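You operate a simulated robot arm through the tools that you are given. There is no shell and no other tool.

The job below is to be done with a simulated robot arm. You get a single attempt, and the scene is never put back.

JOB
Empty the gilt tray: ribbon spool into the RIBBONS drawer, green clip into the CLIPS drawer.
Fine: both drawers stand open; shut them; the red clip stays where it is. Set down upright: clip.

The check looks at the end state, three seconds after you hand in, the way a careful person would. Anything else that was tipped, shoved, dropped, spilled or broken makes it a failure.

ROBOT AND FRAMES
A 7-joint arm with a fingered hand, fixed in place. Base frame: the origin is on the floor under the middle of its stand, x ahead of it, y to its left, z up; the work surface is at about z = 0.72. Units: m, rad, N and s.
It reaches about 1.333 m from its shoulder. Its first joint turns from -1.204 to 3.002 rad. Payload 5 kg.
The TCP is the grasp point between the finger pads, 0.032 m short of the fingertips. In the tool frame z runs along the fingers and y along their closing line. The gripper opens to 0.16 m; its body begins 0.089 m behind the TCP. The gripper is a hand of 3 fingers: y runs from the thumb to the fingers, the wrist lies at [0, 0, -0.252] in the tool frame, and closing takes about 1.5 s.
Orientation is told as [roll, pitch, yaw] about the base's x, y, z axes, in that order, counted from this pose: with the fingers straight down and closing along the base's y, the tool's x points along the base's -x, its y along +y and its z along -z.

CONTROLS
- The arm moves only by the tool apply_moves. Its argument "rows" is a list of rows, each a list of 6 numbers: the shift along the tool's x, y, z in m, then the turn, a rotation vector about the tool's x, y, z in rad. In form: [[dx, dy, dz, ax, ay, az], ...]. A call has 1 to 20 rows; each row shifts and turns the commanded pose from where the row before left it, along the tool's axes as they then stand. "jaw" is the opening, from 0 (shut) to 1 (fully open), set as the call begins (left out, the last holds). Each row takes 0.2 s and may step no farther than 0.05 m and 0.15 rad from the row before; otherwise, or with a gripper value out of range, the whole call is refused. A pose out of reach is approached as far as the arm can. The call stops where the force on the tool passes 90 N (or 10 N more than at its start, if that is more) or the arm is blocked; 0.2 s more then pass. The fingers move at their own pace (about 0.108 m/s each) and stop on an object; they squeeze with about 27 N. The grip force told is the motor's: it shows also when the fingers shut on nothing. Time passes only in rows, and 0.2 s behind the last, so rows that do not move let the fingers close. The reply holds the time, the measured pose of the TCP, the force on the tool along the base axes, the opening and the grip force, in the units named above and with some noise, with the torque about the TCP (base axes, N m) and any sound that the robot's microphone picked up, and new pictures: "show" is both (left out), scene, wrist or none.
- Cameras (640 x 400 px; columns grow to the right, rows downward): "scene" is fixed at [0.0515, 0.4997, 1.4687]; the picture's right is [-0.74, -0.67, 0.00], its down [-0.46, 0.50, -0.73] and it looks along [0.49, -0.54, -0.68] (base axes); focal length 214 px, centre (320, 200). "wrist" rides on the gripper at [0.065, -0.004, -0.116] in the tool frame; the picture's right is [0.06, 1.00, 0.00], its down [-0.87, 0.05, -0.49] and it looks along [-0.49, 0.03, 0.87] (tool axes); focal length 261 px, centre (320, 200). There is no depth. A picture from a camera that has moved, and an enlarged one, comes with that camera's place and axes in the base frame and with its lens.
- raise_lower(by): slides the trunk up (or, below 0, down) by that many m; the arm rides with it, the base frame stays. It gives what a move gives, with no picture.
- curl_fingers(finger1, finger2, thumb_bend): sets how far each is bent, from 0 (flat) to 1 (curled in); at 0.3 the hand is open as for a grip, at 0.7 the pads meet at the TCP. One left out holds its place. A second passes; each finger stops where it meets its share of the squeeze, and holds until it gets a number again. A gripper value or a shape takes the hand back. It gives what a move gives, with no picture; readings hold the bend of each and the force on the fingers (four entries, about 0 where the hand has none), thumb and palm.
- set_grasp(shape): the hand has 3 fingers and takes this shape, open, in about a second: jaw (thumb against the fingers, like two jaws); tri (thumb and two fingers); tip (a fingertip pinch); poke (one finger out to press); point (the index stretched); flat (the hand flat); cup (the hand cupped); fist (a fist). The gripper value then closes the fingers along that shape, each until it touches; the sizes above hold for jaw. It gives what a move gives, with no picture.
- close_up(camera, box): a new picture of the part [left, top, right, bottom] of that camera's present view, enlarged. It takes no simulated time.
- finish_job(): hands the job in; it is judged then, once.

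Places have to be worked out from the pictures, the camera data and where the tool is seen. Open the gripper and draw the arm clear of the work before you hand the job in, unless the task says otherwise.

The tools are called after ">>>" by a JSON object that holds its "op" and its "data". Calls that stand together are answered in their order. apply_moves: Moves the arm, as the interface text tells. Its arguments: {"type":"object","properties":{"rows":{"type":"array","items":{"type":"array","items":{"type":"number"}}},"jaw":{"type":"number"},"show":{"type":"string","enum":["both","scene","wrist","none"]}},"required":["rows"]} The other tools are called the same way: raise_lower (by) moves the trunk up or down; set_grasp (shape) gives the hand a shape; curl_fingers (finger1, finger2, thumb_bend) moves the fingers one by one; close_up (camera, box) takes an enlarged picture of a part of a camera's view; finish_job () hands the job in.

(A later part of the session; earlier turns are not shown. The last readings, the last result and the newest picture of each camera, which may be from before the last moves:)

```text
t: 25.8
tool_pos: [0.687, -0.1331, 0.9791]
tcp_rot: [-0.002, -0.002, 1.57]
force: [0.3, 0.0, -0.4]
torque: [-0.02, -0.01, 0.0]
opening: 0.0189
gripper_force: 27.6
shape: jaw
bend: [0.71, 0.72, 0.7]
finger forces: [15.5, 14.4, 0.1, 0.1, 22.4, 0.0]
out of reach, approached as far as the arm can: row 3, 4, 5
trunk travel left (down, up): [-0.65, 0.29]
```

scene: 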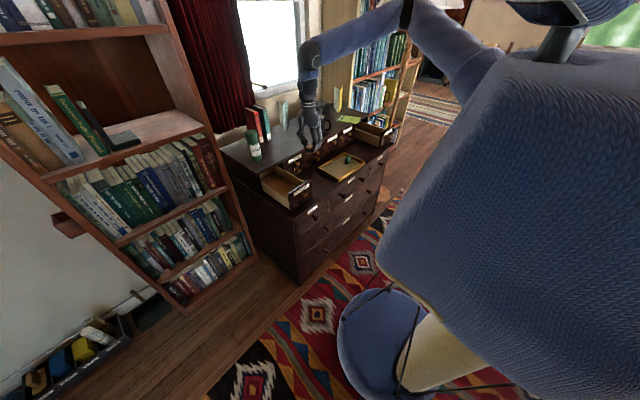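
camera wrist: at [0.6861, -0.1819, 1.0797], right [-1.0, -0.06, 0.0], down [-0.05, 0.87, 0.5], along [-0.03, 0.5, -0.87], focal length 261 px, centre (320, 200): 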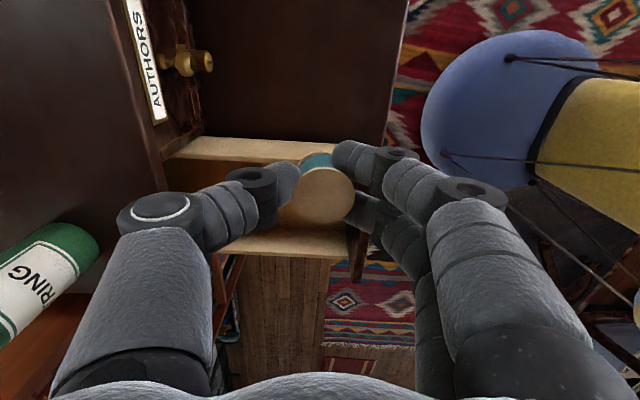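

Raising the trunk did not help; the wrist itself seems limited to about y ≈ −0.12. Instead I'll tilt the hand about 30° so the fingers point toward +y, letting the TCP reach y ≈ 0 while the wrist stays back.

>>> {"op": "apply_moves", "data": {"rows": [[0, 0, 0, 0, -0.13, 0], [0, 0, 0, 0, -0.13, 0], [0, 0, 0, 0, -0.13, 0], [0, 0, 0, 0, -0.13, 0], [0, 0, 0, 0, 0, 0]], "show": "both"}}

```text
t: 26.9
tool_pos: [0.687, -0.1315, 0.9797]
tcp_rot: [0.0, -0.521, 1.569]
force: [0.1, 0.2, 0.0]
torque: [-0.01, -0.02, 0.01]
opening: 0.019
gripper_force: 26.7
shape: jaw
bend: [0.71, 0.72, 0.7]
finger forces: [15.8, 14.7, 0.0, 0.1, 22.3, 0.0]
trunk travel left (down, up): [-0.65, 0.29]
camera wrist: at [0.6915, -0.2469, 1.0478], right [-1.0, -0.05, -0.03], down [-0.05, 0.51, 0.86], along [-0.03, 0.86, -0.51], focal length 261 px, centre (320, 200)
```

scene: 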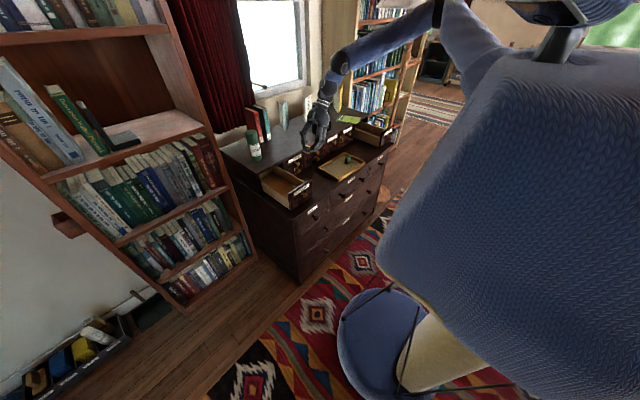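
wrist: 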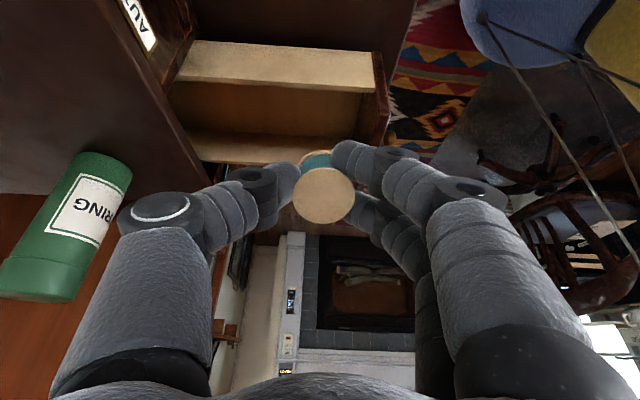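

The tilt works and the wrist has moved back. Now I'll move the TCP by +y 0.13 and +x 0.038 at the same height, over the drawer's middle.

>>> {"op": "apply_moves", "data": {"rows": [[-0.0282, -0.0095, 0.0162, 0, 0, 0], [-0.0282, -0.0095, 0.0162, 0, 0, 0], [-0.0282, -0.0095, 0.0162, 0, 0, 0], [-0.0282, -0.0095, 0.0162, 0, 0, 0], [0, 0, 0, 0, 0, 0]], "show": "both"}}

>>> {"op": "close_up", "data": {"camera": "scene", "box": [220, 90, 340, 210]}}

```text
t: 28.1
tool_pos: [0.7255, -0.0026, 0.9797]
tcp_rot: [-0.001, -0.52, 1.571]
force: [0.3, 0.0, -0.1]
torque: [-0.01, -0.06, -0.03]
opening: 0.0189
gripper_force: 26.7
shape: jaw
bend: [0.71, 0.72, 0.7]
finger forces: [15.9, 14.9, 0.0, 0.0, 22.4, 0.0]
trunk travel left (down, up): [-0.65, 0.29]
camera wrist: at [0.7285, -0.1178, 1.0477], right [-1.0, -0.05, -0.03], down [-0.05, 0.51, 0.86], along [-0.03, 0.86, -0.51], focal length 261 px, centre (320, 200)
```

scene: 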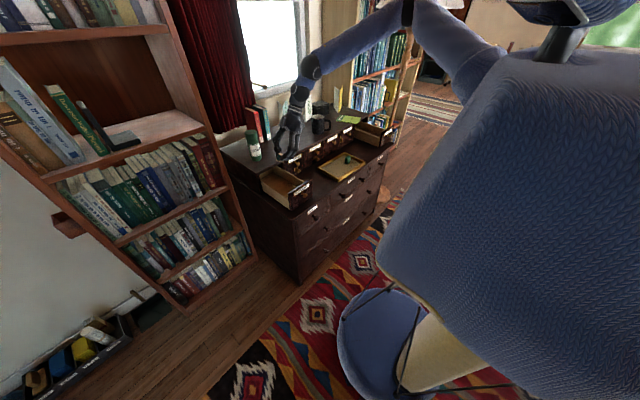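
wrist: 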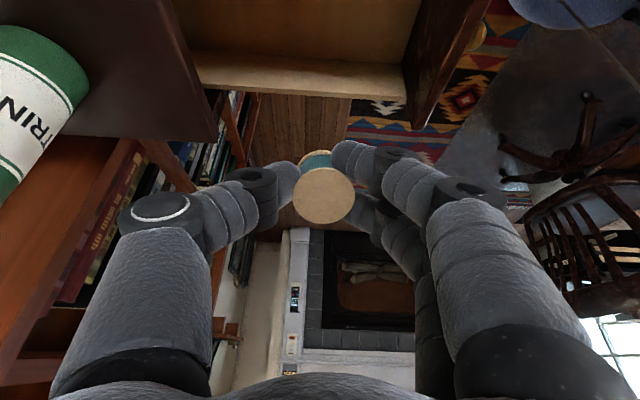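

```text
3.33 times, centred on (280, 150) of scene
camera zoom: at [0.0515, 0.4997, 1.4687], right [-0.74, -0.67, 0.0], down [-0.46, 0.5, -0.73], along [0.49, -0.54, -0.68], focal length 715 px, centre (453, 367)
```

zoom: 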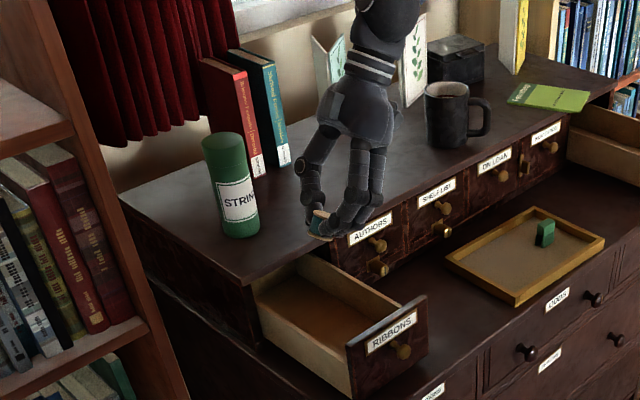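

The spool is now over the drawer. The knuckles are wide along x compared with the gap between the drawer's front panel and the cabinet edge, so I'll roll the hand 45° about its own axis to fit diagonally.

>>> {"op": "apply_moves", "data": {"rows": [[0, 0, 0, 0, 0, 0.131], [0, 0, 0, 0, 0, 0.131], [0, 0, 0, 0, 0, 0.131], [0, 0, 0, 0, 0, 0.131], [0, 0, 0, 0, 0, 0.131], [0, 0, 0, 0, 0, 0.131], [0, 0, 0, 0, 0, 0]], "show": "both"}}

>>> {"op": "close_up", "data": {"camera": "scene", "box": [220, 90, 340, 210]}}

```text
t: 29.8
tool_pos: [0.7253, -0.002, 0.9786]
tcp_rot: [0.386, -0.359, 0.711]
force: [-0.6, -0.3, 0.5]
torque: [0.0, 0.02, -0.01]
opening: 0.0189
gripper_force: 26.8
shape: jaw
bend: [0.71, 0.72, 0.7]
finger forces: [15.7, 14.7, 0.1, 0.0, 22.3, 0.1]
trunk travel left (down, up): [-0.65, 0.29]
camera wrist: at [0.6821, -0.1033, 1.0553], right [-0.75, 0.58, 0.33], down [0.58, 0.32, 0.75], along [0.33, 0.75, -0.57], focal length 261 px, centre (320, 200)
```

scene: 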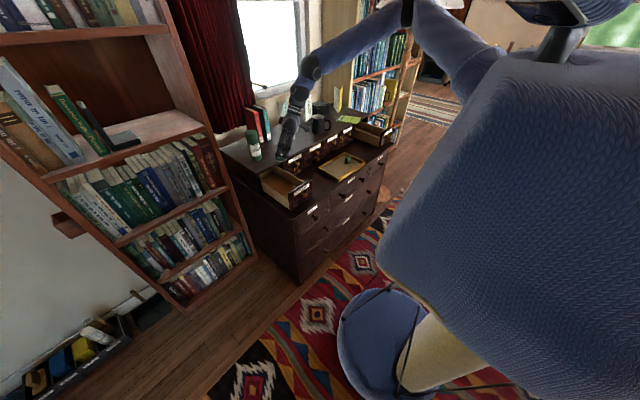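
wrist: 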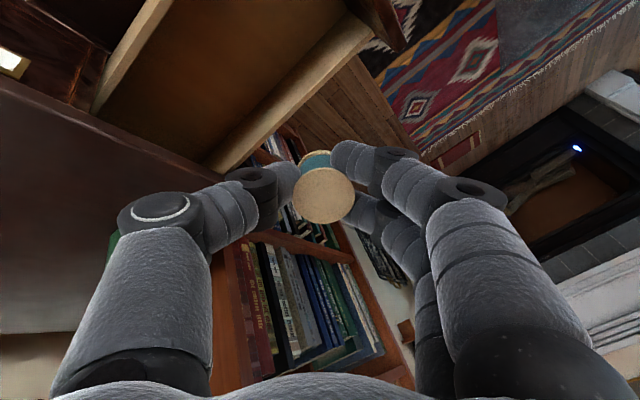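

```text
3.33 times, centred on (280, 150) of scene
camera zoom: at [0.0515, 0.4997, 1.4687], right [-0.74, -0.67, 0.0], down [-0.46, 0.5, -0.73], along [0.49, -0.54, -0.68], focal length 715 px, centre (453, 367)
```

zoom: 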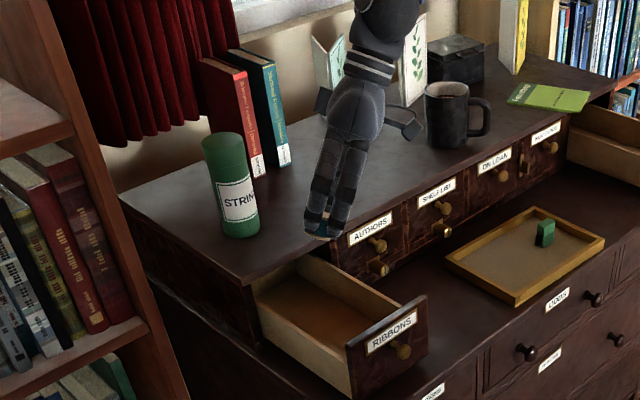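

The hand is diagonal now, thumb toward (+x, −y). I'll centre at about (0.727, 0.02) and lower to z ≈ 0.87, then check.

>>> {"op": "apply_moves", "data": {"rows": [[-0.0149, 0.0121, 0.011, 0, 0, 0], [0.0141, -0.0141, 0.0347, 0, 0, 0], [0.0141, -0.0141, 0.0347, 0, 0, 0], [0.0106, -0.0106, 0.026, 0, 0, 0], [0, 0, 0, 0, 0, 0]], "show": "both"}}

>>> {"op": "close_up", "data": {"camera": "scene", "box": [240, 110, 330, 210]}}

```text
t: 30.9
tool_pos: [0.7037, -0.0289, 0.8987]
tcp_rot: [0.386, -0.36, 0.712]
force: [-0.6, 0.0, 0.0]
torque: [-0.03, 0.0, 0.0]
opening: 0.0189
gripper_force: 27.0
shape: jaw
bend: [0.71, 0.72, 0.7]
finger forces: [15.8, 14.9, 0.0, 0.0, 22.5, 0.1]
out of reach, approached as far as the arm can: row 1, 2, 3, 4
trunk travel left (down, up): [-0.65, 0.29]
camera wrist: at [0.6596, -0.1303, 0.9757], right [-0.75, 0.58, 0.33], down [0.58, 0.32, 0.75], along [0.33, 0.75, -0.57], focal length 261 px, centre (320, 200)
```

scene: 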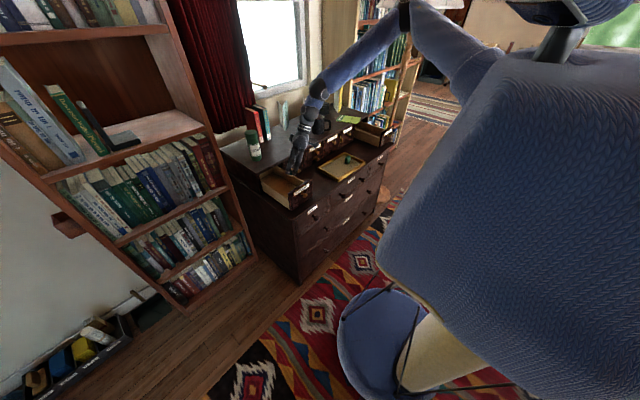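
wrist: 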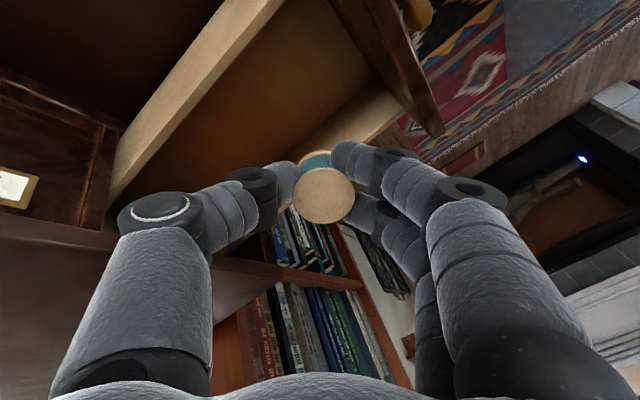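

```text
4.00 times, centred on (285, 160) of scene
camera zoom: at [0.0515, 0.4997, 1.4687], right [-0.74, -0.67, 0.0], down [-0.46, 0.5, -0.73], along [0.49, -0.54, -0.68], focal length 858 px, centre (460, 360)
```

zoom: 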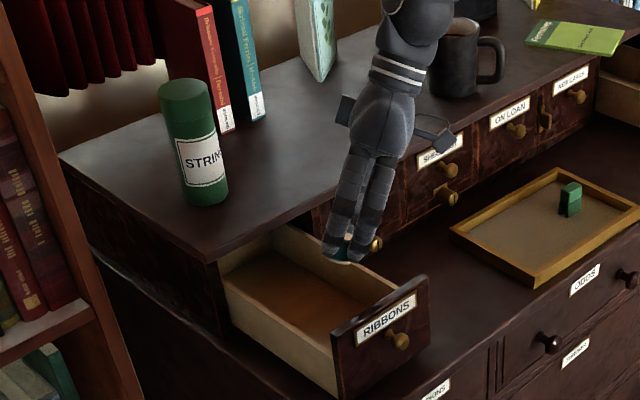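

The limit tightens when the hand is lower relative to the shoulder, so the trunk should be lower, not higher. I'll raise the hand by about 0.3 first, then lower the trunk in steps.

>>> {"op": "apply_moves", "data": {"rows": [[-0.0158, 0.0158, -0.039, 0, 0, 0], [-0.0158, 0.0158, -0.039, 0, 0, 0], [-0.0158, 0.0158, -0.039, 0, 0, 0], [-0.0158, 0.0158, -0.039, 0, 0, 0], [-0.0158, 0.0158, -0.039, 0, 0, 0], [-0.0158, 0.0158, -0.039, 0, 0, 0], [-0.0158, 0.0158, -0.039, 0, 0, 0], [0, 0, 0, 0, 0, 0]], "show": "scene"}}

```text
t: 32.8
tool_pos: [0.7068, -0.0264, 1.2143]
tcp_rot: [0.386, -0.357, 0.711]
force: [-0.1, 0.1, -0.1]
torque: [-0.01, 0.02, 0.01]
opening: 0.0187
gripper_force: 26.6
shape: jaw
bend: [0.71, 0.72, 0.7]
finger forces: [15.6, 14.8, 0.0, 0.0, 22.4, 0.1]
trunk travel left (down, up): [-0.65, 0.29]
```

scene: 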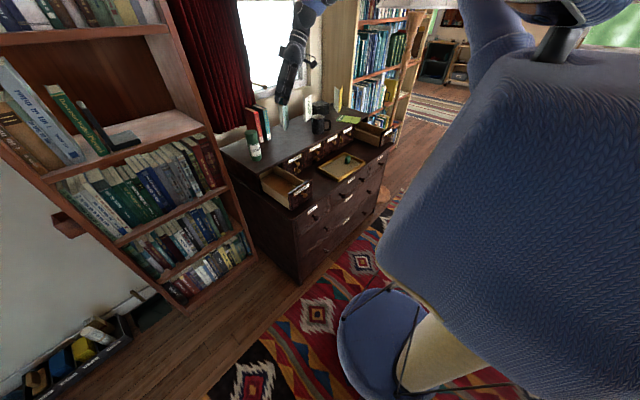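

Hand is high at z = 1.214 over the drawer. I'll lower the trunk by 0.28 so the hand comes to about 0.93.

>>> {"op": "raise_lower", "data": {"by": -0.28}}

>>> {"op": "apply_moves", "data": {"rows": [[0, 0, 0, 0, 0, 0]], "show": "scene"}}

```text
t: 35.6
tool_pos: [0.7053, -0.027, 0.9341]
tcp_rot: [0.386, -0.356, 0.713]
force: [-0.9, 0.0, 0.0]
torque: [-0.01, 0.0, 0.0]
opening: 0.0187
gripper_force: 26.8
shape: jaw
bend: [0.71, 0.72, 0.7]
finger forces: [15.6, 14.9, 0.1, 0.0, 22.5, 0.0]
trunk travel left (down, up): [-0.37, 0.57]
```

```text
t: 36.0
tool_pos: [0.7051, -0.0268, 0.9332]
tcp_rot: [0.387, -0.358, 0.712]
force: [0.7, -0.9, -0.8]
torque: [-0.01, -0.02, 0.03]
opening: 0.0189
gripper_force: 27.1
shape: jaw
bend: [0.71, 0.72, 0.7]
finger forces: [15.6, 14.9, 0.1, 0.0, 22.4, 0.0]
trunk travel left (down, up): [-0.37, 0.57]
```

scene: 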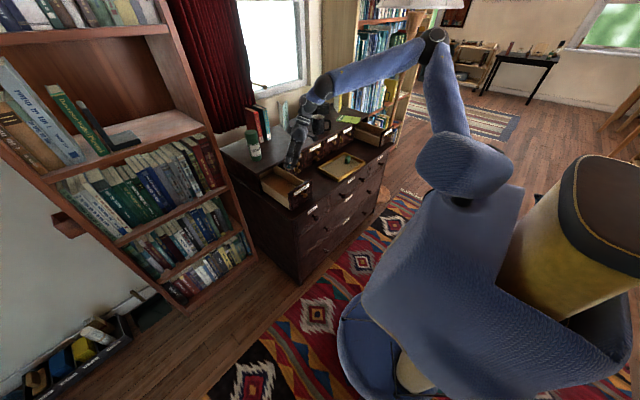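

Now the elbow sits in a higher, freer posture. I'll try shifting to (0.727, 0.02) at this height.

>>> {"op": "apply_moves", "data": {"rows": [[-0.0222, 0.0066, 0.0117, 0, 0, 0], [-0.0222, 0.0066, 0.0117, 0, 0, 0], [0, 0, 0, 0, 0, 0]], "show": "scene"}}

```text
t: 36.8
tool_pos: [0.7271, 0.0209, 0.9352]
tcp_rot: [0.385, -0.358, 0.711]
force: [-0.1, 0.5, 0.2]
torque: [0.0, 0.0, -0.03]
opening: 0.0189
gripper_force: 26.6
shape: jaw
bend: [0.71, 0.72, 0.7]
finger forces: [15.5, 15.0, 0.0, 0.0, 22.6, 0.1]
trunk travel left (down, up): [-0.37, 0.57]
```

scene: 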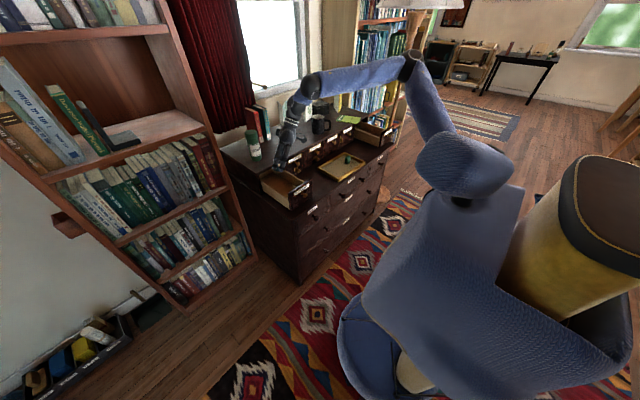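

Reached (0.727, 0.021, 0.935). Lowering the trunk moves the whole arm straight down without changing the posture, so I'll use that to go into the drawer in small steps, first 0.06.

>>> {"op": "raise_lower", "data": {"by": -0.06}}

>>> {"op": "apply_moves", "data": {"rows": [[0, 0, 0, 0, 0, 0]], "show": "wrist"}}

>>> {"op": "close_up", "data": {"camera": "scene", "box": [240, 120, 330, 210]}}

```text
t: 37.8
tool_pos: [0.7276, 0.0205, 0.8745]
tcp_rot: [0.385, -0.36, 0.711]
force: [-0.2, 0.8, -0.3]
torque: [0.01, -0.02, 0.0]
opening: 0.0188
gripper_force: 27.0
shape: jaw
bend: [0.71, 0.72, 0.7]
finger forces: [15.4, 15.0, 0.0, 0.0, 22.6, 0.0]
trunk travel left (down, up): [-0.31, 0.63]
```

```text
t: 38.2
tool_pos: [0.7267, 0.0212, 0.8741]
tcp_rot: [0.386, -0.358, 0.712]
force: [-0.1, -1.2, -0.4]
torque: [0.02, 0.0, -0.03]
opening: 0.0185
gripper_force: 27.2
shape: jaw
bend: [0.71, 0.72, 0.7]
finger forces: [15.6, 15.0, 0.0, 0.0, 22.6, 0.1]
trunk travel left (down, up): [-0.31, 0.63]
camera wrist: at [0.6836, -0.0807, 0.9508], right [-0.75, 0.58, 0.33], down [0.58, 0.32, 0.75], along [0.33, 0.75, -0.57], focal length 261 px, centre (320, 200)
```

wrist: 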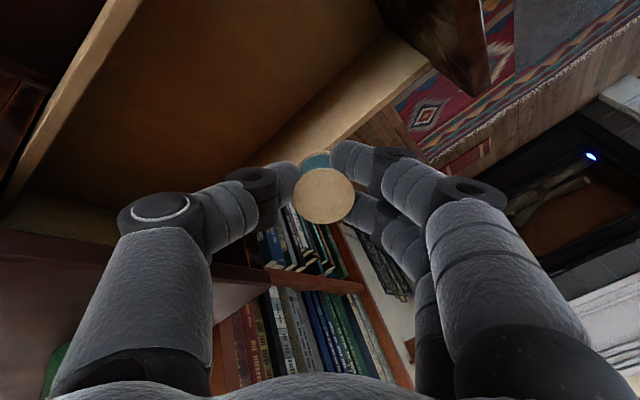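

```text
4.44 times, centred on (285, 165) of scene
camera zoom: at [0.0515, 0.4997, 1.4687], right [-0.74, -0.67, 0.0], down [-0.46, 0.5, -0.73], along [0.49, -0.54, -0.68], focal length 953 px, centre (476, 356)
```

zoom: 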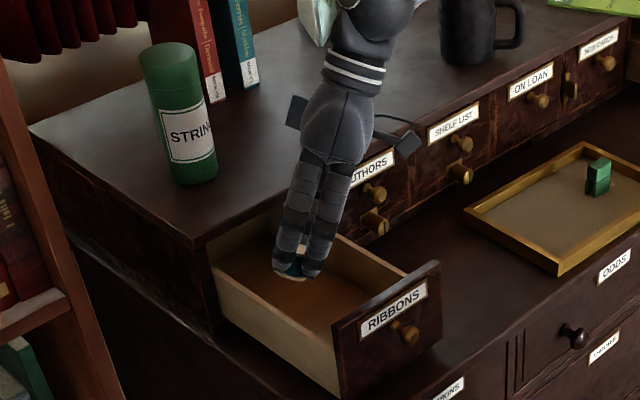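

The spool is going in between panel and cabinet edge with room. I'll lower another 0.045 and check the thumb and finger clearances.

>>> {"op": "raise_lower", "data": {"by": -0.045}}

>>> {"op": "apply_moves", "data": {"rows": [[0, 0, 0, 0, 0, 0]], "show": "wrist"}}

>>> {"op": "close_up", "data": {"camera": "scene", "box": [250, 140, 320, 210]}}

```text
t: 39.0
tool_pos: [0.7276, 0.0203, 0.8307]
tcp_rot: [0.385, -0.36, 0.711]
force: [0.9, -0.7, 0.6]
torque: [-0.01, -0.01, -0.01]
opening: 0.0186
gripper_force: 27.1
shape: jaw
bend: [0.71, 0.72, 0.7]
finger forces: [15.5, 15.0, 0.0, 0.0, 22.6, 0.0]
trunk travel left (down, up): [-0.265, 0.675]
```

```text
t: 39.5
tool_pos: [0.7273, 0.0204, 0.8282]
tcp_rot: [0.386, -0.358, 0.711]
force: [0.0, -0.5, -0.7]
torque: [0.04, -0.01, 0.02]
opening: 0.0188
gripper_force: 27.0
shape: jaw
bend: [0.71, 0.72, 0.7]
finger forces: [15.5, 15.0, 0.0, 0.0, 22.6, 0.0]
trunk travel left (down, up): [-0.265, 0.675]
camera wrist: at [0.6836, -0.0807, 0.9058], right [-0.75, 0.58, 0.33], down [0.58, 0.32, 0.75], along [0.33, 0.75, -0.57], focal length 261 px, centre (320, 200)
```

wrist: 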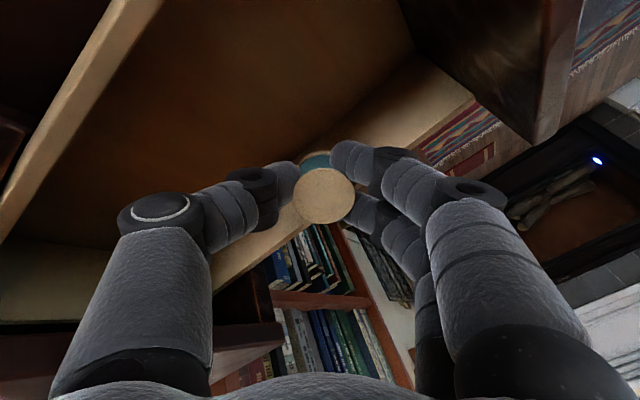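

```text
5.71 times, centred on (285, 175) of scene
camera zoom: at [0.0515, 0.4997, 1.4687], right [-0.74, -0.67, 0.0], down [-0.46, 0.5, -0.73], along [0.49, -0.54, -0.68], focal length 1226 px, centre (520, 343)
```

zoom: 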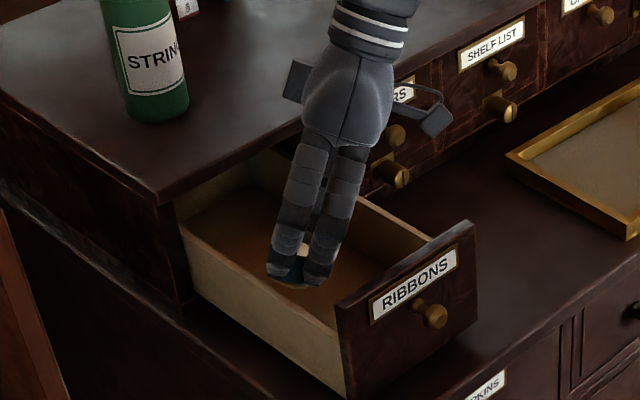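

Clearances look fine; the spool is a bit close to the +y wall. I'll shift 6 mm toward −y, then lower by trunk in smaller steps.

>>> {"op": "apply_moves", "data": {"rows": [[0.0037, -0.0037, -0.003, 0, 0, 0], [0, 0, 0, 0, 0, 0]], "show": "none"}}

>>> {"op": "raise_lower", "data": {"by": -0.025}}

>>> {"op": "apply_moves", "data": {"rows": [[0, 0, 0, 0, 0, 0]], "show": "wrist"}}

>>> {"op": "close_up", "data": {"camera": "scene", "box": [260, 160, 310, 200]}}

```text
t: 40.0
tool_pos: [0.7269, 0.0139, 0.8282]
tcp_rot: [0.386, -0.358, 0.712]
force: [0.1, 0.2, -0.2]
torque: [-0.03, -0.01, -0.01]
opening: 0.019
gripper_force: 27.0
shape: jaw
bend: [0.71, 0.72, 0.7]
finger forces: [15.5, 15.0, 0.0, 0.1, 22.6, 0.0]
trunk travel left (down, up): [-0.265, 0.675]
```

```text
t: 40.8
tool_pos: [0.7268, 0.0142, 0.8049]
tcp_rot: [0.386, -0.359, 0.713]
force: [-0.1, -0.1, 1.1]
torque: [0.0, -0.02, 0.0]
opening: 0.0189
gripper_force: 26.9
shape: jaw
bend: [0.71, 0.72, 0.7]
finger forces: [15.5, 15.0, 0.0, 0.1, 22.6, 0.1]
trunk travel left (down, up): [-0.24, 0.7]
```

```text
t: 41.2
tool_pos: [0.7275, 0.0156, 0.8046]
tcp_rot: [0.387, -0.359, 0.712]
force: [-0.1, -0.6, 1.0]
torque: [0.01, -0.01, -0.01]
opening: 0.0189
gripper_force: 27.6
shape: jaw
bend: [0.71, 0.72, 0.7]
finger forces: [15.6, 15.0, 0.1, 0.1, 22.6, 0.1]
trunk travel left (down, up): [-0.24, 0.7]
camera wrist: at [0.6832, -0.0866, 0.8809], right [-0.75, 0.58, 0.33], down [0.58, 0.32, 0.75], along [0.33, 0.75, -0.57], focal length 261 px, centre (320, 200)
```

wrist: 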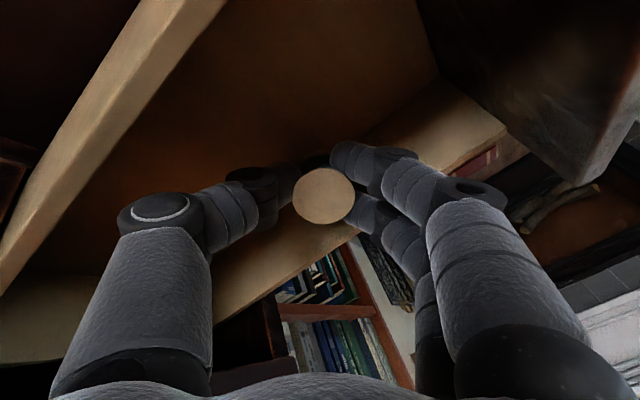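

```text
10.00 times, centred on (285, 180) of scene
camera zoom: at [0.0515, 0.4997, 1.4687], right [-0.74, -0.67, 0.0], down [-0.46, 0.5, -0.73], along [0.49, -0.54, -0.68], focal length 2145 px, centre (670, 400)
```

zoom: 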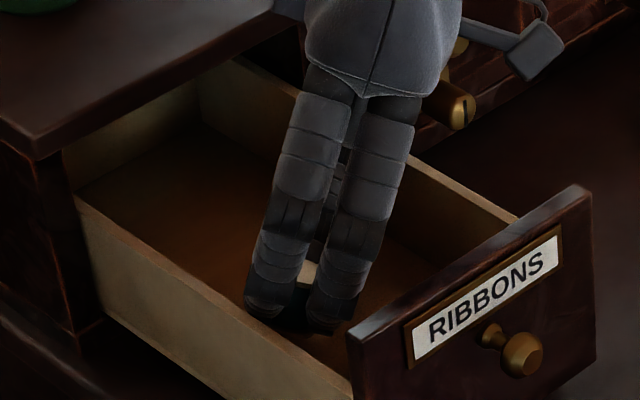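

Still no contact at z = 0.805. I'll go down by 8 mm steps and watch for force.

>>> {"op": "raise_lower", "data": {"by": -0.008}}

>>> {"op": "raise_lower", "data": {"by": -0.005}}

>>> {"op": "close_up", "data": {"camera": "scene", "box": [260, 160, 310, 200]}}

```text
t: 41.7
tool_pos: [0.7277, 0.014, 0.7973]
tcp_rot: [0.387, -0.357, 0.713]
force: [0.4, -0.2, -0.6]
torque: [-0.01, -0.01, -0.04]
opening: 0.019
gripper_force: 26.7
shape: jaw
bend: [0.71, 0.72, 0.7]
finger forces: [15.6, 15.0, 0.0, 0.1, 22.6, 0.1]
trunk travel left (down, up): [-0.232, 0.708]
```

```text
t: 42.3
tool_pos: [0.7276, 0.0147, 0.7917]
tcp_rot: [0.386, -0.357, 0.713]
force: [0.7, 0.3, 0.6]
torque: [-0.03, 0.03, 0.03]
opening: 0.0185
gripper_force: 27.2
shape: jaw
bend: [0.71, 0.72, 0.7]
finger forces: [15.5, 15.0, 0.0, 0.0, 22.6, 0.0]
trunk travel left (down, up): [-0.227, 0.713]
```

```text
10.00 times, centred on (285, 180) of scene
camera zoom: at [0.0515, 0.4997, 1.4687], right [-0.74, -0.67, 0.0], down [-0.46, 0.5, -0.73], along [0.49, -0.54, -0.68], focal length 2145 px, centre (670, 400)
```

zoom: 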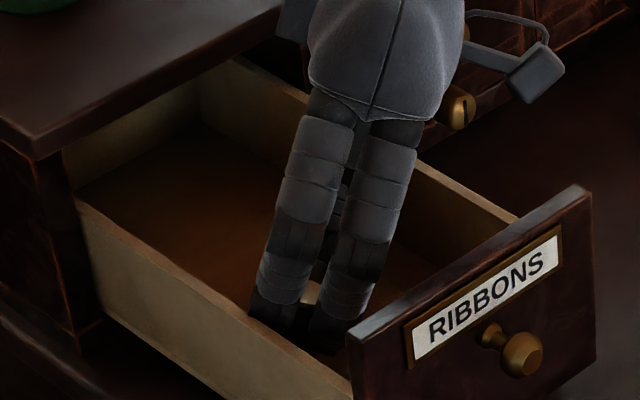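

Still no contact at 0.792; floor must be a few mm below. I'll continue in 4 mm steps.

>>> {"op": "raise_lower", "data": {"by": -0.004}}

>>> {"op": "raise_lower", "data": {"by": -0.004}}

```text
t: 42.8
tool_pos: [0.7278, 0.0153, 0.7863]
tcp_rot: [0.385, -0.358, 0.712]
force: [0.1, -0.9, -0.3]
torque: [-0.05, 0.03, 0.0]
opening: 0.0188
gripper_force: 27.7
shape: jaw
bend: [0.71, 0.72, 0.7]
finger forces: [15.5, 14.9, 0.0, 0.0, 22.6, 0.1]
trunk travel left (down, up): [-0.223, 0.717]
```

```text
t: 43.3
tool_pos: [0.7268, 0.0155, 0.784]
tcp_rot: [0.386, -0.36, 0.712]
force: [1.1, -1.6, 6.8]
torque: [-0.08, -0.15, 0.0]
opening: 0.0192
gripper_force: 26.6
shape: jaw
bend: [0.71, 0.72, 0.7]
finger forces: [16.8, 16.4, 0.1, 0.1, 31.6, 0.1]
trunk travel left (down, up): [-0.219, 0.721]
```

Contact: 7 N upward at z = 0.784, so the floor is at ~0.742 as estimated. I'll release by opening only a little (to ~0.035–0.04 m).

>>> {"op": "apply_moves", "data": {"rows": [[0, 0, 0, 0, 0, 0], [0, 0, 0, 0, 0, 0], [0, 0, 0, 0, 0, 0]], "jaw": 0.22, "show": "wrist"}}

>>> {"op": "close_up", "data": {"camera": "scene", "box": [260, 160, 310, 200]}}

>>> {"op": "close_up", "data": {"camera": "wrist", "box": [220, 100, 420, 260]}}

```text
t: 44.1
tool_pos: [0.7276, 0.0144, 0.7829]
tcp_rot: [0.385, -0.36, 0.712]
force: [-0.9, -2.8, 6.3]
torque: [0.12, -0.03, 0.07]
opening: 0.0316
gripper_force: 0.0
shape: jaw
bend: [0.73, 0.73, 0.72]
finger forces: [0.0, 6.7, 0.0, 0.0, 8.7, 0.1]
trunk travel left (down, up): [-0.219, 0.721]
camera wrist: at [0.6828, -0.0868, 0.8602], right [-0.75, 0.58, 0.33], down [0.58, 0.32, 0.75], along [0.33, 0.75, -0.57], focal length 261 px, centre (320, 200)
```

wrist: 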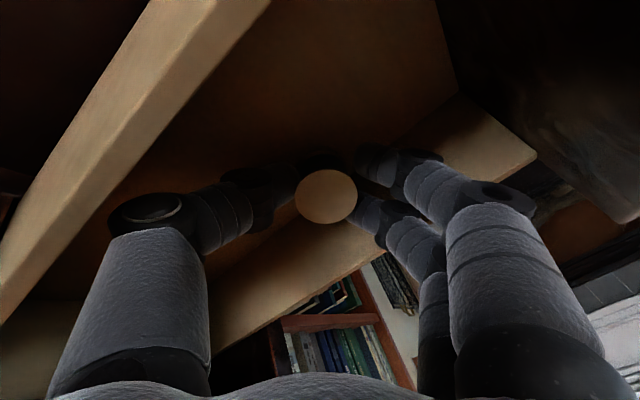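

```text
10.00 times, centred on (285, 180) of scene
camera zoom: at [0.0515, 0.4997, 1.4687], right [-0.74, -0.67, 0.0], down [-0.46, 0.5, -0.73], along [0.49, -0.54, -0.68], focal length 2145 px, centre (670, 400)
```

zoom: 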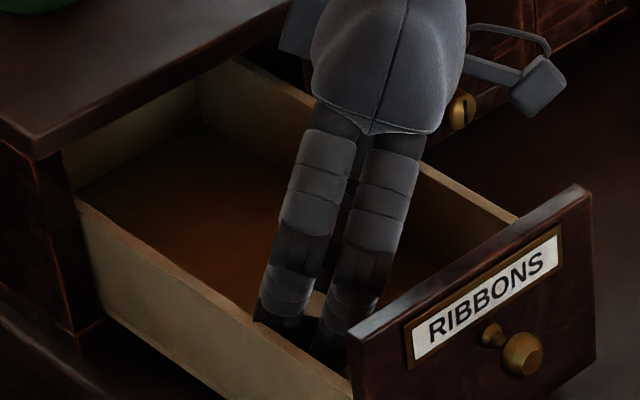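

```text
2.50 times, centred on (320, 180) of wrist
camera zoom: at [0.6828, -0.0868, 0.8602], right [-0.75, 0.58, 0.33], down [0.58, 0.32, 0.75], along [0.33, 0.75, -0.57], focal length 652 px, centre (320, 250)
```

zoom: 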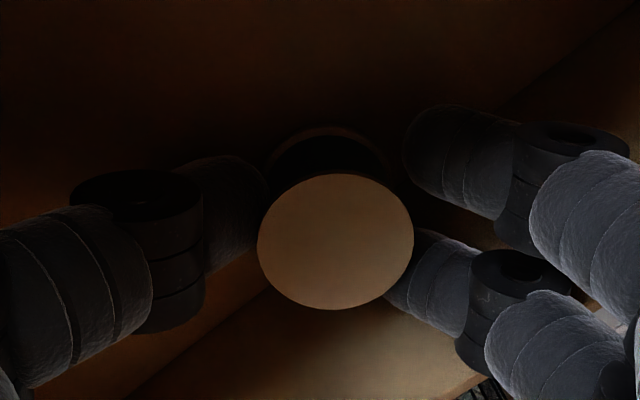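

The spool is almost free but still touches one finger and the thumb. I'll open a little more (0.3).

>>> {"op": "apply_moves", "data": {"rows": [[0, 0, 0, 0, 0, 0], [0, 0, 0, 0, 0, 0], [0, 0, 0, 0, 0, 0]], "jaw": 0.3, "show": "wrist"}}

>>> {"op": "close_up", "data": {"camera": "wrist", "box": [220, 100, 420, 260]}}

>>> {"op": "close_up", "data": {"camera": "scene", "box": [260, 160, 310, 200]}}

```text
t: 44.9
tool_pos: [0.7281, 0.0136, 0.7843]
tcp_rot: [0.387, -0.358, 0.713]
force: [-0.2, -5.5, 7.6]
torque: [0.05, -0.07, 0.11]
opening: 0.04
gripper_force: 0.1
shape: jaw
bend: [0.73, 0.74, 0.73]
finger forces: [0.0, 8.6, 0.1, 0.0, 10.6, 0.0]
trunk travel left (down, up): [-0.219, 0.721]
camera wrist: at [0.6829, -0.087, 0.8604], right [-0.75, 0.58, 0.33], down [0.58, 0.32, 0.75], along [0.33, 0.75, -0.57], focal length 261 px, centre (320, 200)
```

wrist: 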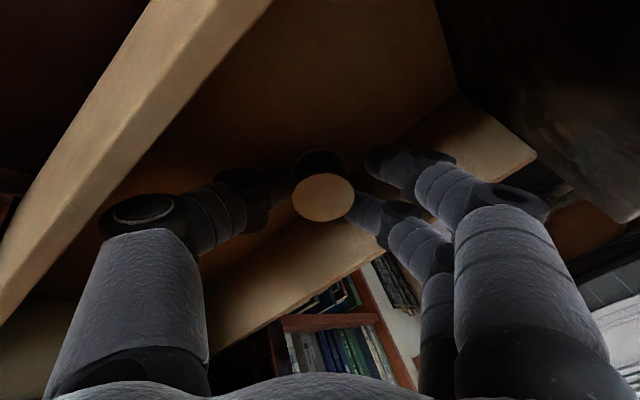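

```text
2.50 times, centred on (320, 180) of wrist
camera zoom: at [0.6829, -0.087, 0.8604], right [-0.75, 0.58, 0.33], down [0.58, 0.32, 0.75], along [0.33, 0.75, -0.57], focal length 652 px, centre (320, 250)
```

zoom: 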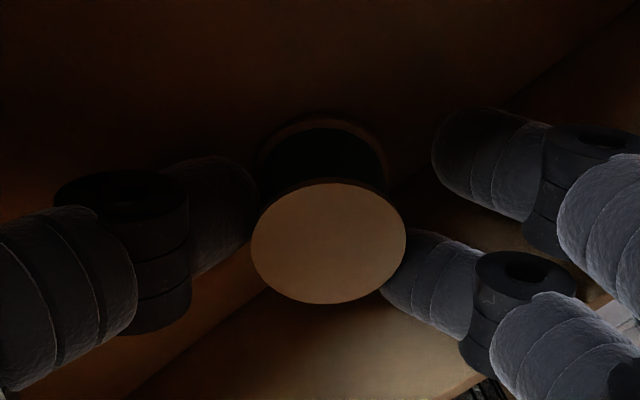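

```text
10.00 times, centred on (285, 180) of scene
camera zoom: at [0.0515, 0.4997, 1.4687], right [-0.74, -0.67, 0.0], down [-0.46, 0.5, -0.73], along [0.49, -0.54, -0.68], focal length 2145 px, centre (670, 400)
```

zoom: 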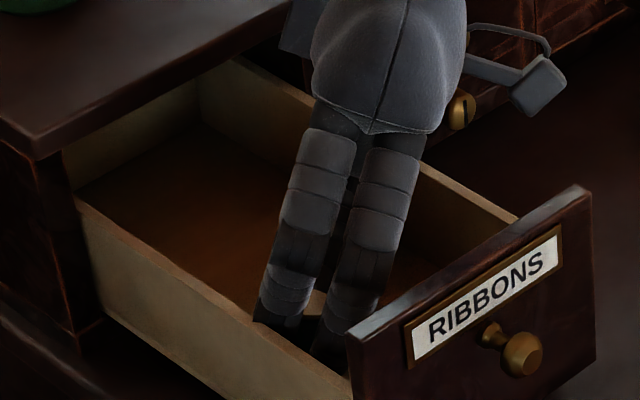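

The new finger and thumb forces come from opening against the +y wall and the floor, not from the spool. I'll back out 6 mm along the hand axis, which relieves both, and see whether the spool rights itself.

>>> {"op": "apply_moves", "data": {"rows": [[0, 0, -0.003, 0, 0, 0], [0, 0, -0.003, 0, 0, 0], [0, 0, 0, 0, 0, 0]], "show": "none"}}

>>> {"op": "close_up", "data": {"camera": "wrist", "box": [220, 100, 420, 260]}}

```text
t: 45.7
tool_pos: [0.7269, 0.0114, 0.7887]
tcp_rot: [0.386, -0.358, 0.713]
force: [-1.1, -2.0, 3.1]
torque: [0.08, -0.03, 0.08]
opening: 0.0451
gripper_force: 0.1
shape: jaw
bend: [0.73, 0.74, 0.71]
finger forces: [0.0, 2.6, 0.0, 0.1, 3.1, 0.0]
trunk travel left (down, up): [-0.219, 0.721]
```

```text
2.50 times, centred on (320, 180) of wrist
camera zoom: at [0.6831, -0.0896, 0.8651], right [-0.75, 0.58, 0.33], down [0.58, 0.32, 0.75], along [0.33, 0.75, -0.57], focal length 652 px, centre (320, 250)
```

zoom: 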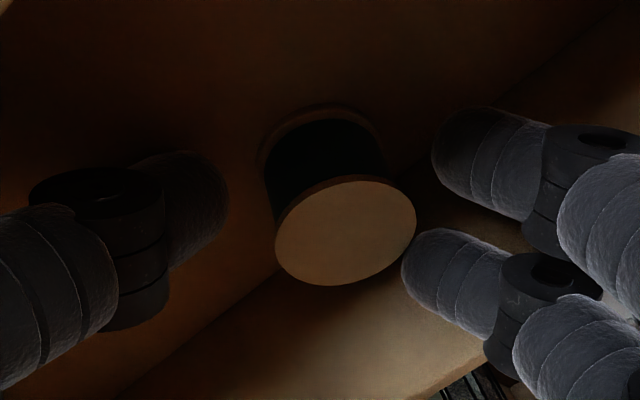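

The spool is righting itself as the hand backs out. I'll continue backing out slowly along the hand axis.

>>> {"op": "apply_moves", "data": {"rows": [[0, 0, -0.004, 0, 0, 0], [0, 0, -0.004, 0, 0, 0], [0, 0, -0.004, 0, 0, 0], [0, 0, 0, 0, 0, 0]], "show": "none"}}

>>> {"op": "close_up", "data": {"camera": "wrist", "box": [220, 100, 420, 260]}}

```text
t: 46.7
tool_pos: [0.7279, 0.0056, 0.7994]
tcp_rot: [0.384, -0.361, 0.715]
force: [0.5, 4.2, 1.5]
torque: [-0.16, -0.09, 0.22]
opening: 0.0472
gripper_force: 0.0
shape: jaw
bend: [0.73, 0.73, 0.7]
finger forces: [0.0, 0.1, 0.0, 0.0, 5.0, 0.0]
trunk travel left (down, up): [-0.219, 0.721]
```

```text
2.50 times, centred on (320, 180) of wrist
camera zoom: at [0.6834, -0.0956, 0.8755], right [-0.75, 0.58, 0.33], down [0.58, 0.32, 0.75], along [0.33, 0.75, -0.57], focal length 652 px, centre (320, 250)
```

zoom: 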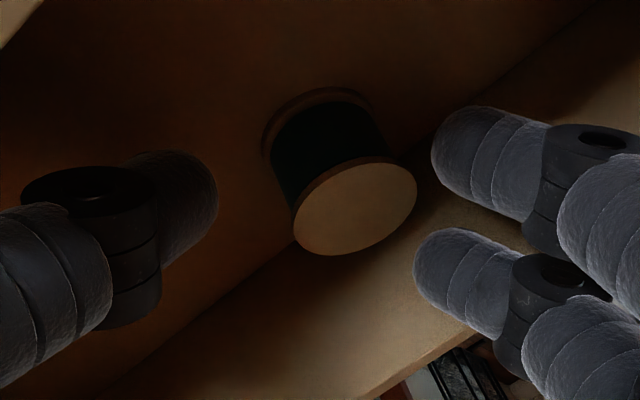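

The spool stands upright and free. The thumb now brushes the −y wall (4 N), so I'll move 5 mm toward +y and rise vertically.

>>> {"op": "apply_moves", "data": {"rows": [[-0.0052, 0.0052, -0.0027, 0, 0, 0], [-0.0035, 0.0035, -0.0087, 0, 0, 0], [-0.0035, 0.0035, -0.0087, 0, 0, 0], [0, 0, 0, 0, 0, 0]], "show": "wrist"}}

>>> {"op": "close_up", "data": {"camera": "scene", "box": [260, 160, 310, 200]}}

```text
t: 47.7
tool_pos: [0.7274, 0.0112, 0.8241]
tcp_rot: [0.387, -0.358, 0.713]
force: [-0.7, 1.0, 0.2]
torque: [0.0, -0.05, 0.02]
opening: 0.0478
gripper_force: 0.2
shape: jaw
bend: [0.73, 0.73, 0.7]
finger forces: [0.0, 0.0, 0.0, 0.1, 0.1, 0.0]
trunk travel left (down, up): [-0.219, 0.721]
camera wrist: at [0.6832, -0.0907, 0.9008], right [-0.75, 0.58, 0.33], down [0.58, 0.32, 0.75], along [0.33, 0.75, -0.57], focal length 261 px, centre (320, 200)
```

wrist: 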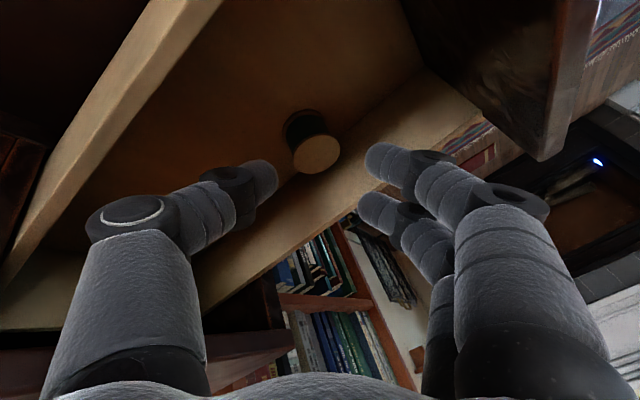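

```text
10.00 times, centred on (285, 180) of scene
camera zoom: at [0.0515, 0.4997, 1.4687], right [-0.74, -0.67, 0.0], down [-0.46, 0.5, -0.73], along [0.49, -0.54, -0.68], focal length 2145 px, centre (670, 400)
```

zoom: 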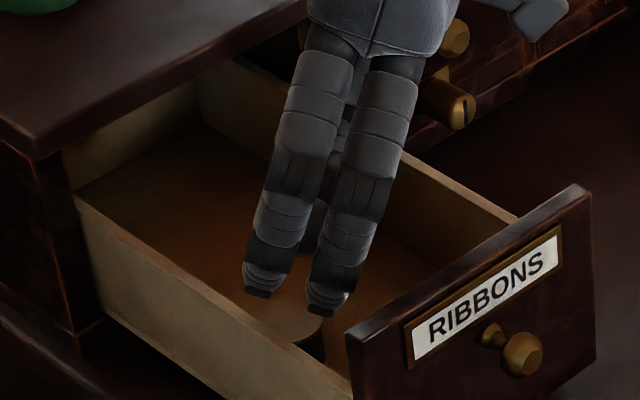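

The spool stands in the RIBBONS drawer. I'll rise straight up via the trunk, checking for contact.

>>> {"op": "raise_lower", "data": {"by": 0.03}}

>>> {"op": "raise_lower", "data": {"by": 0.09}}

>>> {"op": "apply_moves", "data": {"rows": [[0, 0, 0, 0, 0, 0]], "show": "both"}}

>>> {"op": "close_up", "data": {"camera": "scene", "box": [230, 120, 330, 210]}}

```text
t: 48.5
tool_pos: [0.7276, 0.0113, 0.8533]
tcp_rot: [0.386, -0.357, 0.713]
force: [0.8, 0.3, 0.0]
torque: [0.02, 0.02, -0.03]
opening: 0.0477
gripper_force: 0.1
shape: jaw
bend: [0.73, 0.73, 0.7]
finger forces: [0.1, 0.0, 0.1, 0.1, 0.1, 0.2]
trunk travel left (down, up): [-0.249, 0.691]
```

```text
t: 49.7
tool_pos: [0.7276, 0.0104, 0.9438]
tcp_rot: [0.387, -0.358, 0.712]
force: [-0.4, 0.0, -1.4]
torque: [0.02, 0.02, 0.01]
opening: 0.0476
gripper_force: 0.0
shape: jaw
bend: [0.73, 0.73, 0.7]
finger forces: [0.0, 0.0, 0.1, 0.1, 0.0, 0.0]
trunk travel left (down, up): [-0.339, 0.601]
```

```text
t: 50.1
tool_pos: [0.7271, 0.0093, 0.9437]
tcp_rot: [0.386, -0.358, 0.713]
force: [-0.5, -0.5, 0.5]
torque: [-0.02, 0.02, 0.01]
opening: 0.0476
gripper_force: 0.0
shape: jaw
bend: [0.73, 0.73, 0.7]
finger forces: [0.1, 0.1, 0.0, 0.0, 0.0, 0.0]
trunk travel left (down, up): [-0.339, 0.601]
camera wrist: at [0.6833, -0.0908, 1.0206], right [-0.75, 0.58, 0.33], down [0.58, 0.32, 0.75], along [0.33, 0.75, -0.57], focal length 261 px, centre (320, 200)
```

scene: 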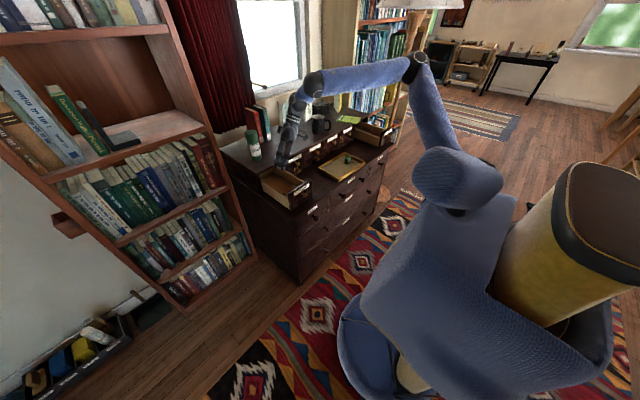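
wrist: 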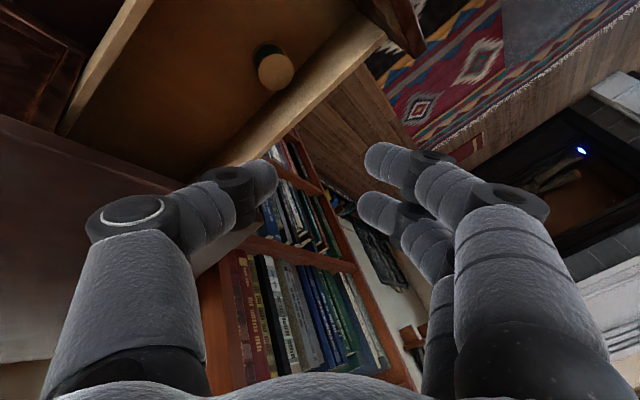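

```text
4.44 times, centred on (280, 165) of scene
camera zoom: at [0.0515, 0.4997, 1.4687], right [-0.74, -0.67, 0.0], down [-0.46, 0.5, -0.73], along [0.49, -0.54, -0.68], focal length 953 px, centre (498, 356)
```

zoom: 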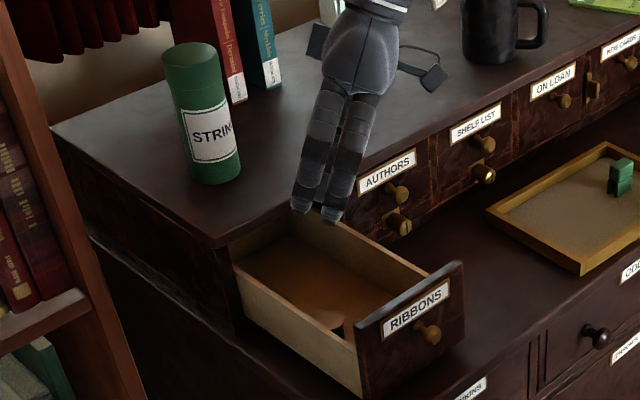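

The spool stands in the RIBBONS drawer. While the arm is in this posture, I'll try to shut this drawer: first roll the hand back 45° and close it, so its thumb knuckle can lead toward +x.

>>> {"op": "apply_moves", "data": {"rows": [[0, 0, 0, 0, 0, -0.131], [0, 0, 0, 0, 0, -0.131], [0, 0, 0, 0, 0, -0.131], [0, 0, 0, 0, 0, -0.131], [0, 0, 0, 0, 0, -0.131], [0, 0, 0, 0, 0, -0.131], [0, 0, 0, 0, 0, 0]], "jaw": 0.0, "show": "both"}}

```text
t: 51.7
tool_pos: [0.7263, 0.0108, 0.945]
tcp_rot: [0.001, -0.52, 1.57]
force: [-0.5, -0.1, 0.3]
torque: [-0.01, 0.02, -0.03]
opening: 0.0001
gripper_force: 27.5
shape: jaw
bend: [0.65, 0.65, 0.67]
finger forces: [0.0, 0.1, 0.0, 0.0, 0.0, 0.1]
trunk travel left (down, up): [-0.339, 0.601]
camera wrist: at [0.7306, -0.1043, 1.0128], right [-1.0, -0.05, -0.03], down [-0.05, 0.51, 0.86], along [-0.03, 0.86, -0.51], focal length 261 px, centre (320, 200)
```

scene: 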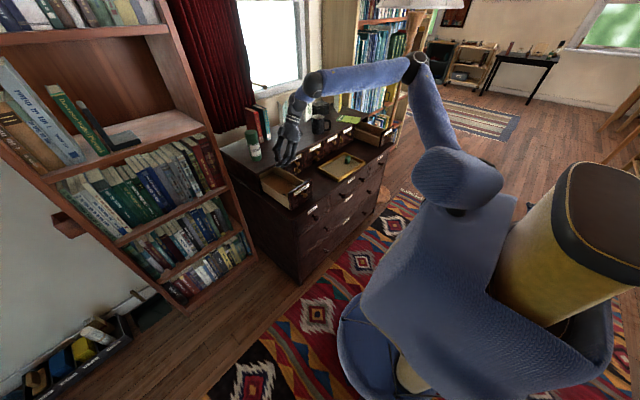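
wrist: 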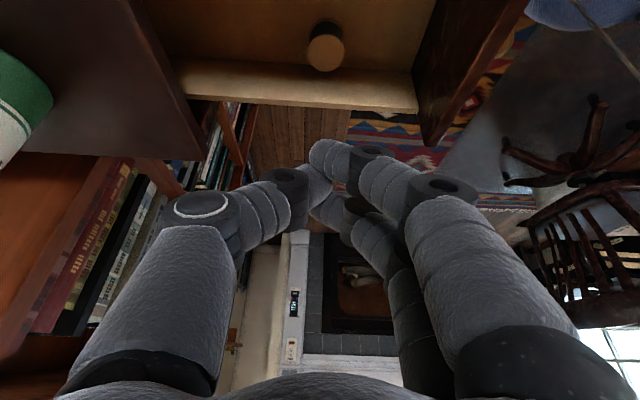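

The spool is at about (0.726, 0.024) inside the drawer. I'll move the hand back toward −x above the front panel (z stays 0.945) to see whether x ≈ 0.49 is reachable.

>>> {"op": "apply_moves", "data": {"rows": [[0, 0.03, 0, 0, 0, 0], [0, 0.04, 0, 0, 0, 0], [0, 0.04, 0, 0, 0, 0], [0, 0.04, 0, 0, 0, 0], [0, 0.04, 0, 0, 0, 0], [0, 0.04, 0, 0, 0, 0], [0, 0, 0, 0, 0, 0]], "show": "both"}}

```text
t: 53.3
tool_pos: [0.4974, 0.0089, 0.9451]
tcp_rot: [0.001, -0.521, 1.571]
force: [0.3, 0.4, 0.9]
torque: [0.0, -0.03, 0.0]
opening: 0.0
gripper_force: 26.6
shape: jaw
bend: [0.65, 0.65, 0.67]
finger forces: [0.0, 0.0, 0.0, 0.0, 0.0, 0.1]
trunk travel left (down, up): [-0.339, 0.601]
camera wrist: at [0.5003, -0.1063, 1.0136], right [-1.0, -0.05, -0.03], down [-0.05, 0.51, 0.86], along [-0.03, 0.86, -0.51], focal length 261 px, centre (320, 200)
```

scene: 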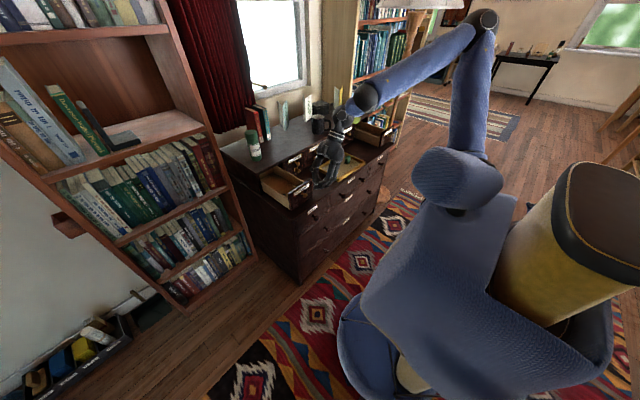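
wrist: 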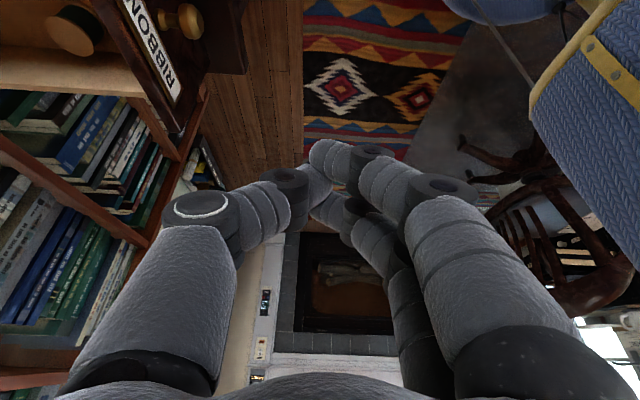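

x ≈ 0.497 is reachable. I'll enlarge the drawer front to locate knob and panel before lowering in front of it.

>>> {"op": "close_up", "data": {"camera": "wrist", "box": [30, 0, 270, 150]}}

>>> {"op": "close_up", "data": {"camera": "scene", "box": [270, 90, 370, 220]}}

```text
2.67 times, centred on (150, 75) of wrist
camera zoom: at [0.5003, -0.1063, 1.0136], right [-1.0, -0.05, -0.03], down [-0.05, 0.51, 0.86], along [-0.03, 0.86, -0.51], focal length 695 px, centre (773, 533)
```

zoom: 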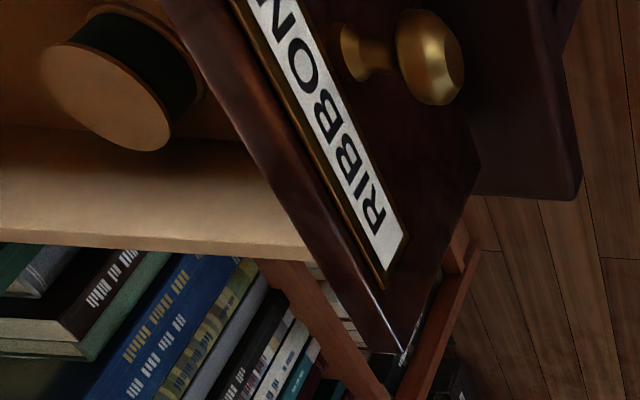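

```text
3.08 times, centred on (320, 155) of scene
camera zoom: at [0.0515, 0.4997, 1.4687], right [-0.74, -0.67, 0.0], down [-0.46, 0.5, -0.73], along [0.49, -0.54, -0.68], focal length 660 px, centre (320, 338)
```

zoom: 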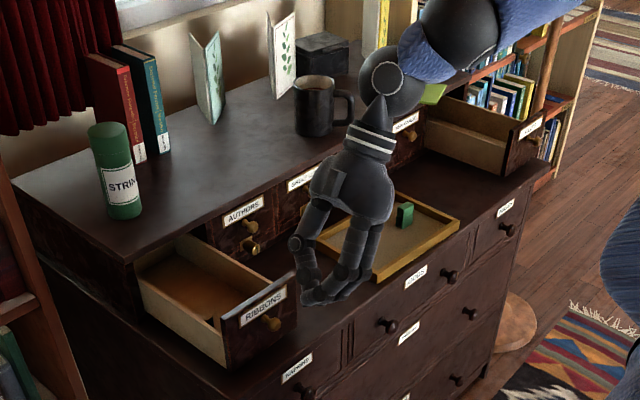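

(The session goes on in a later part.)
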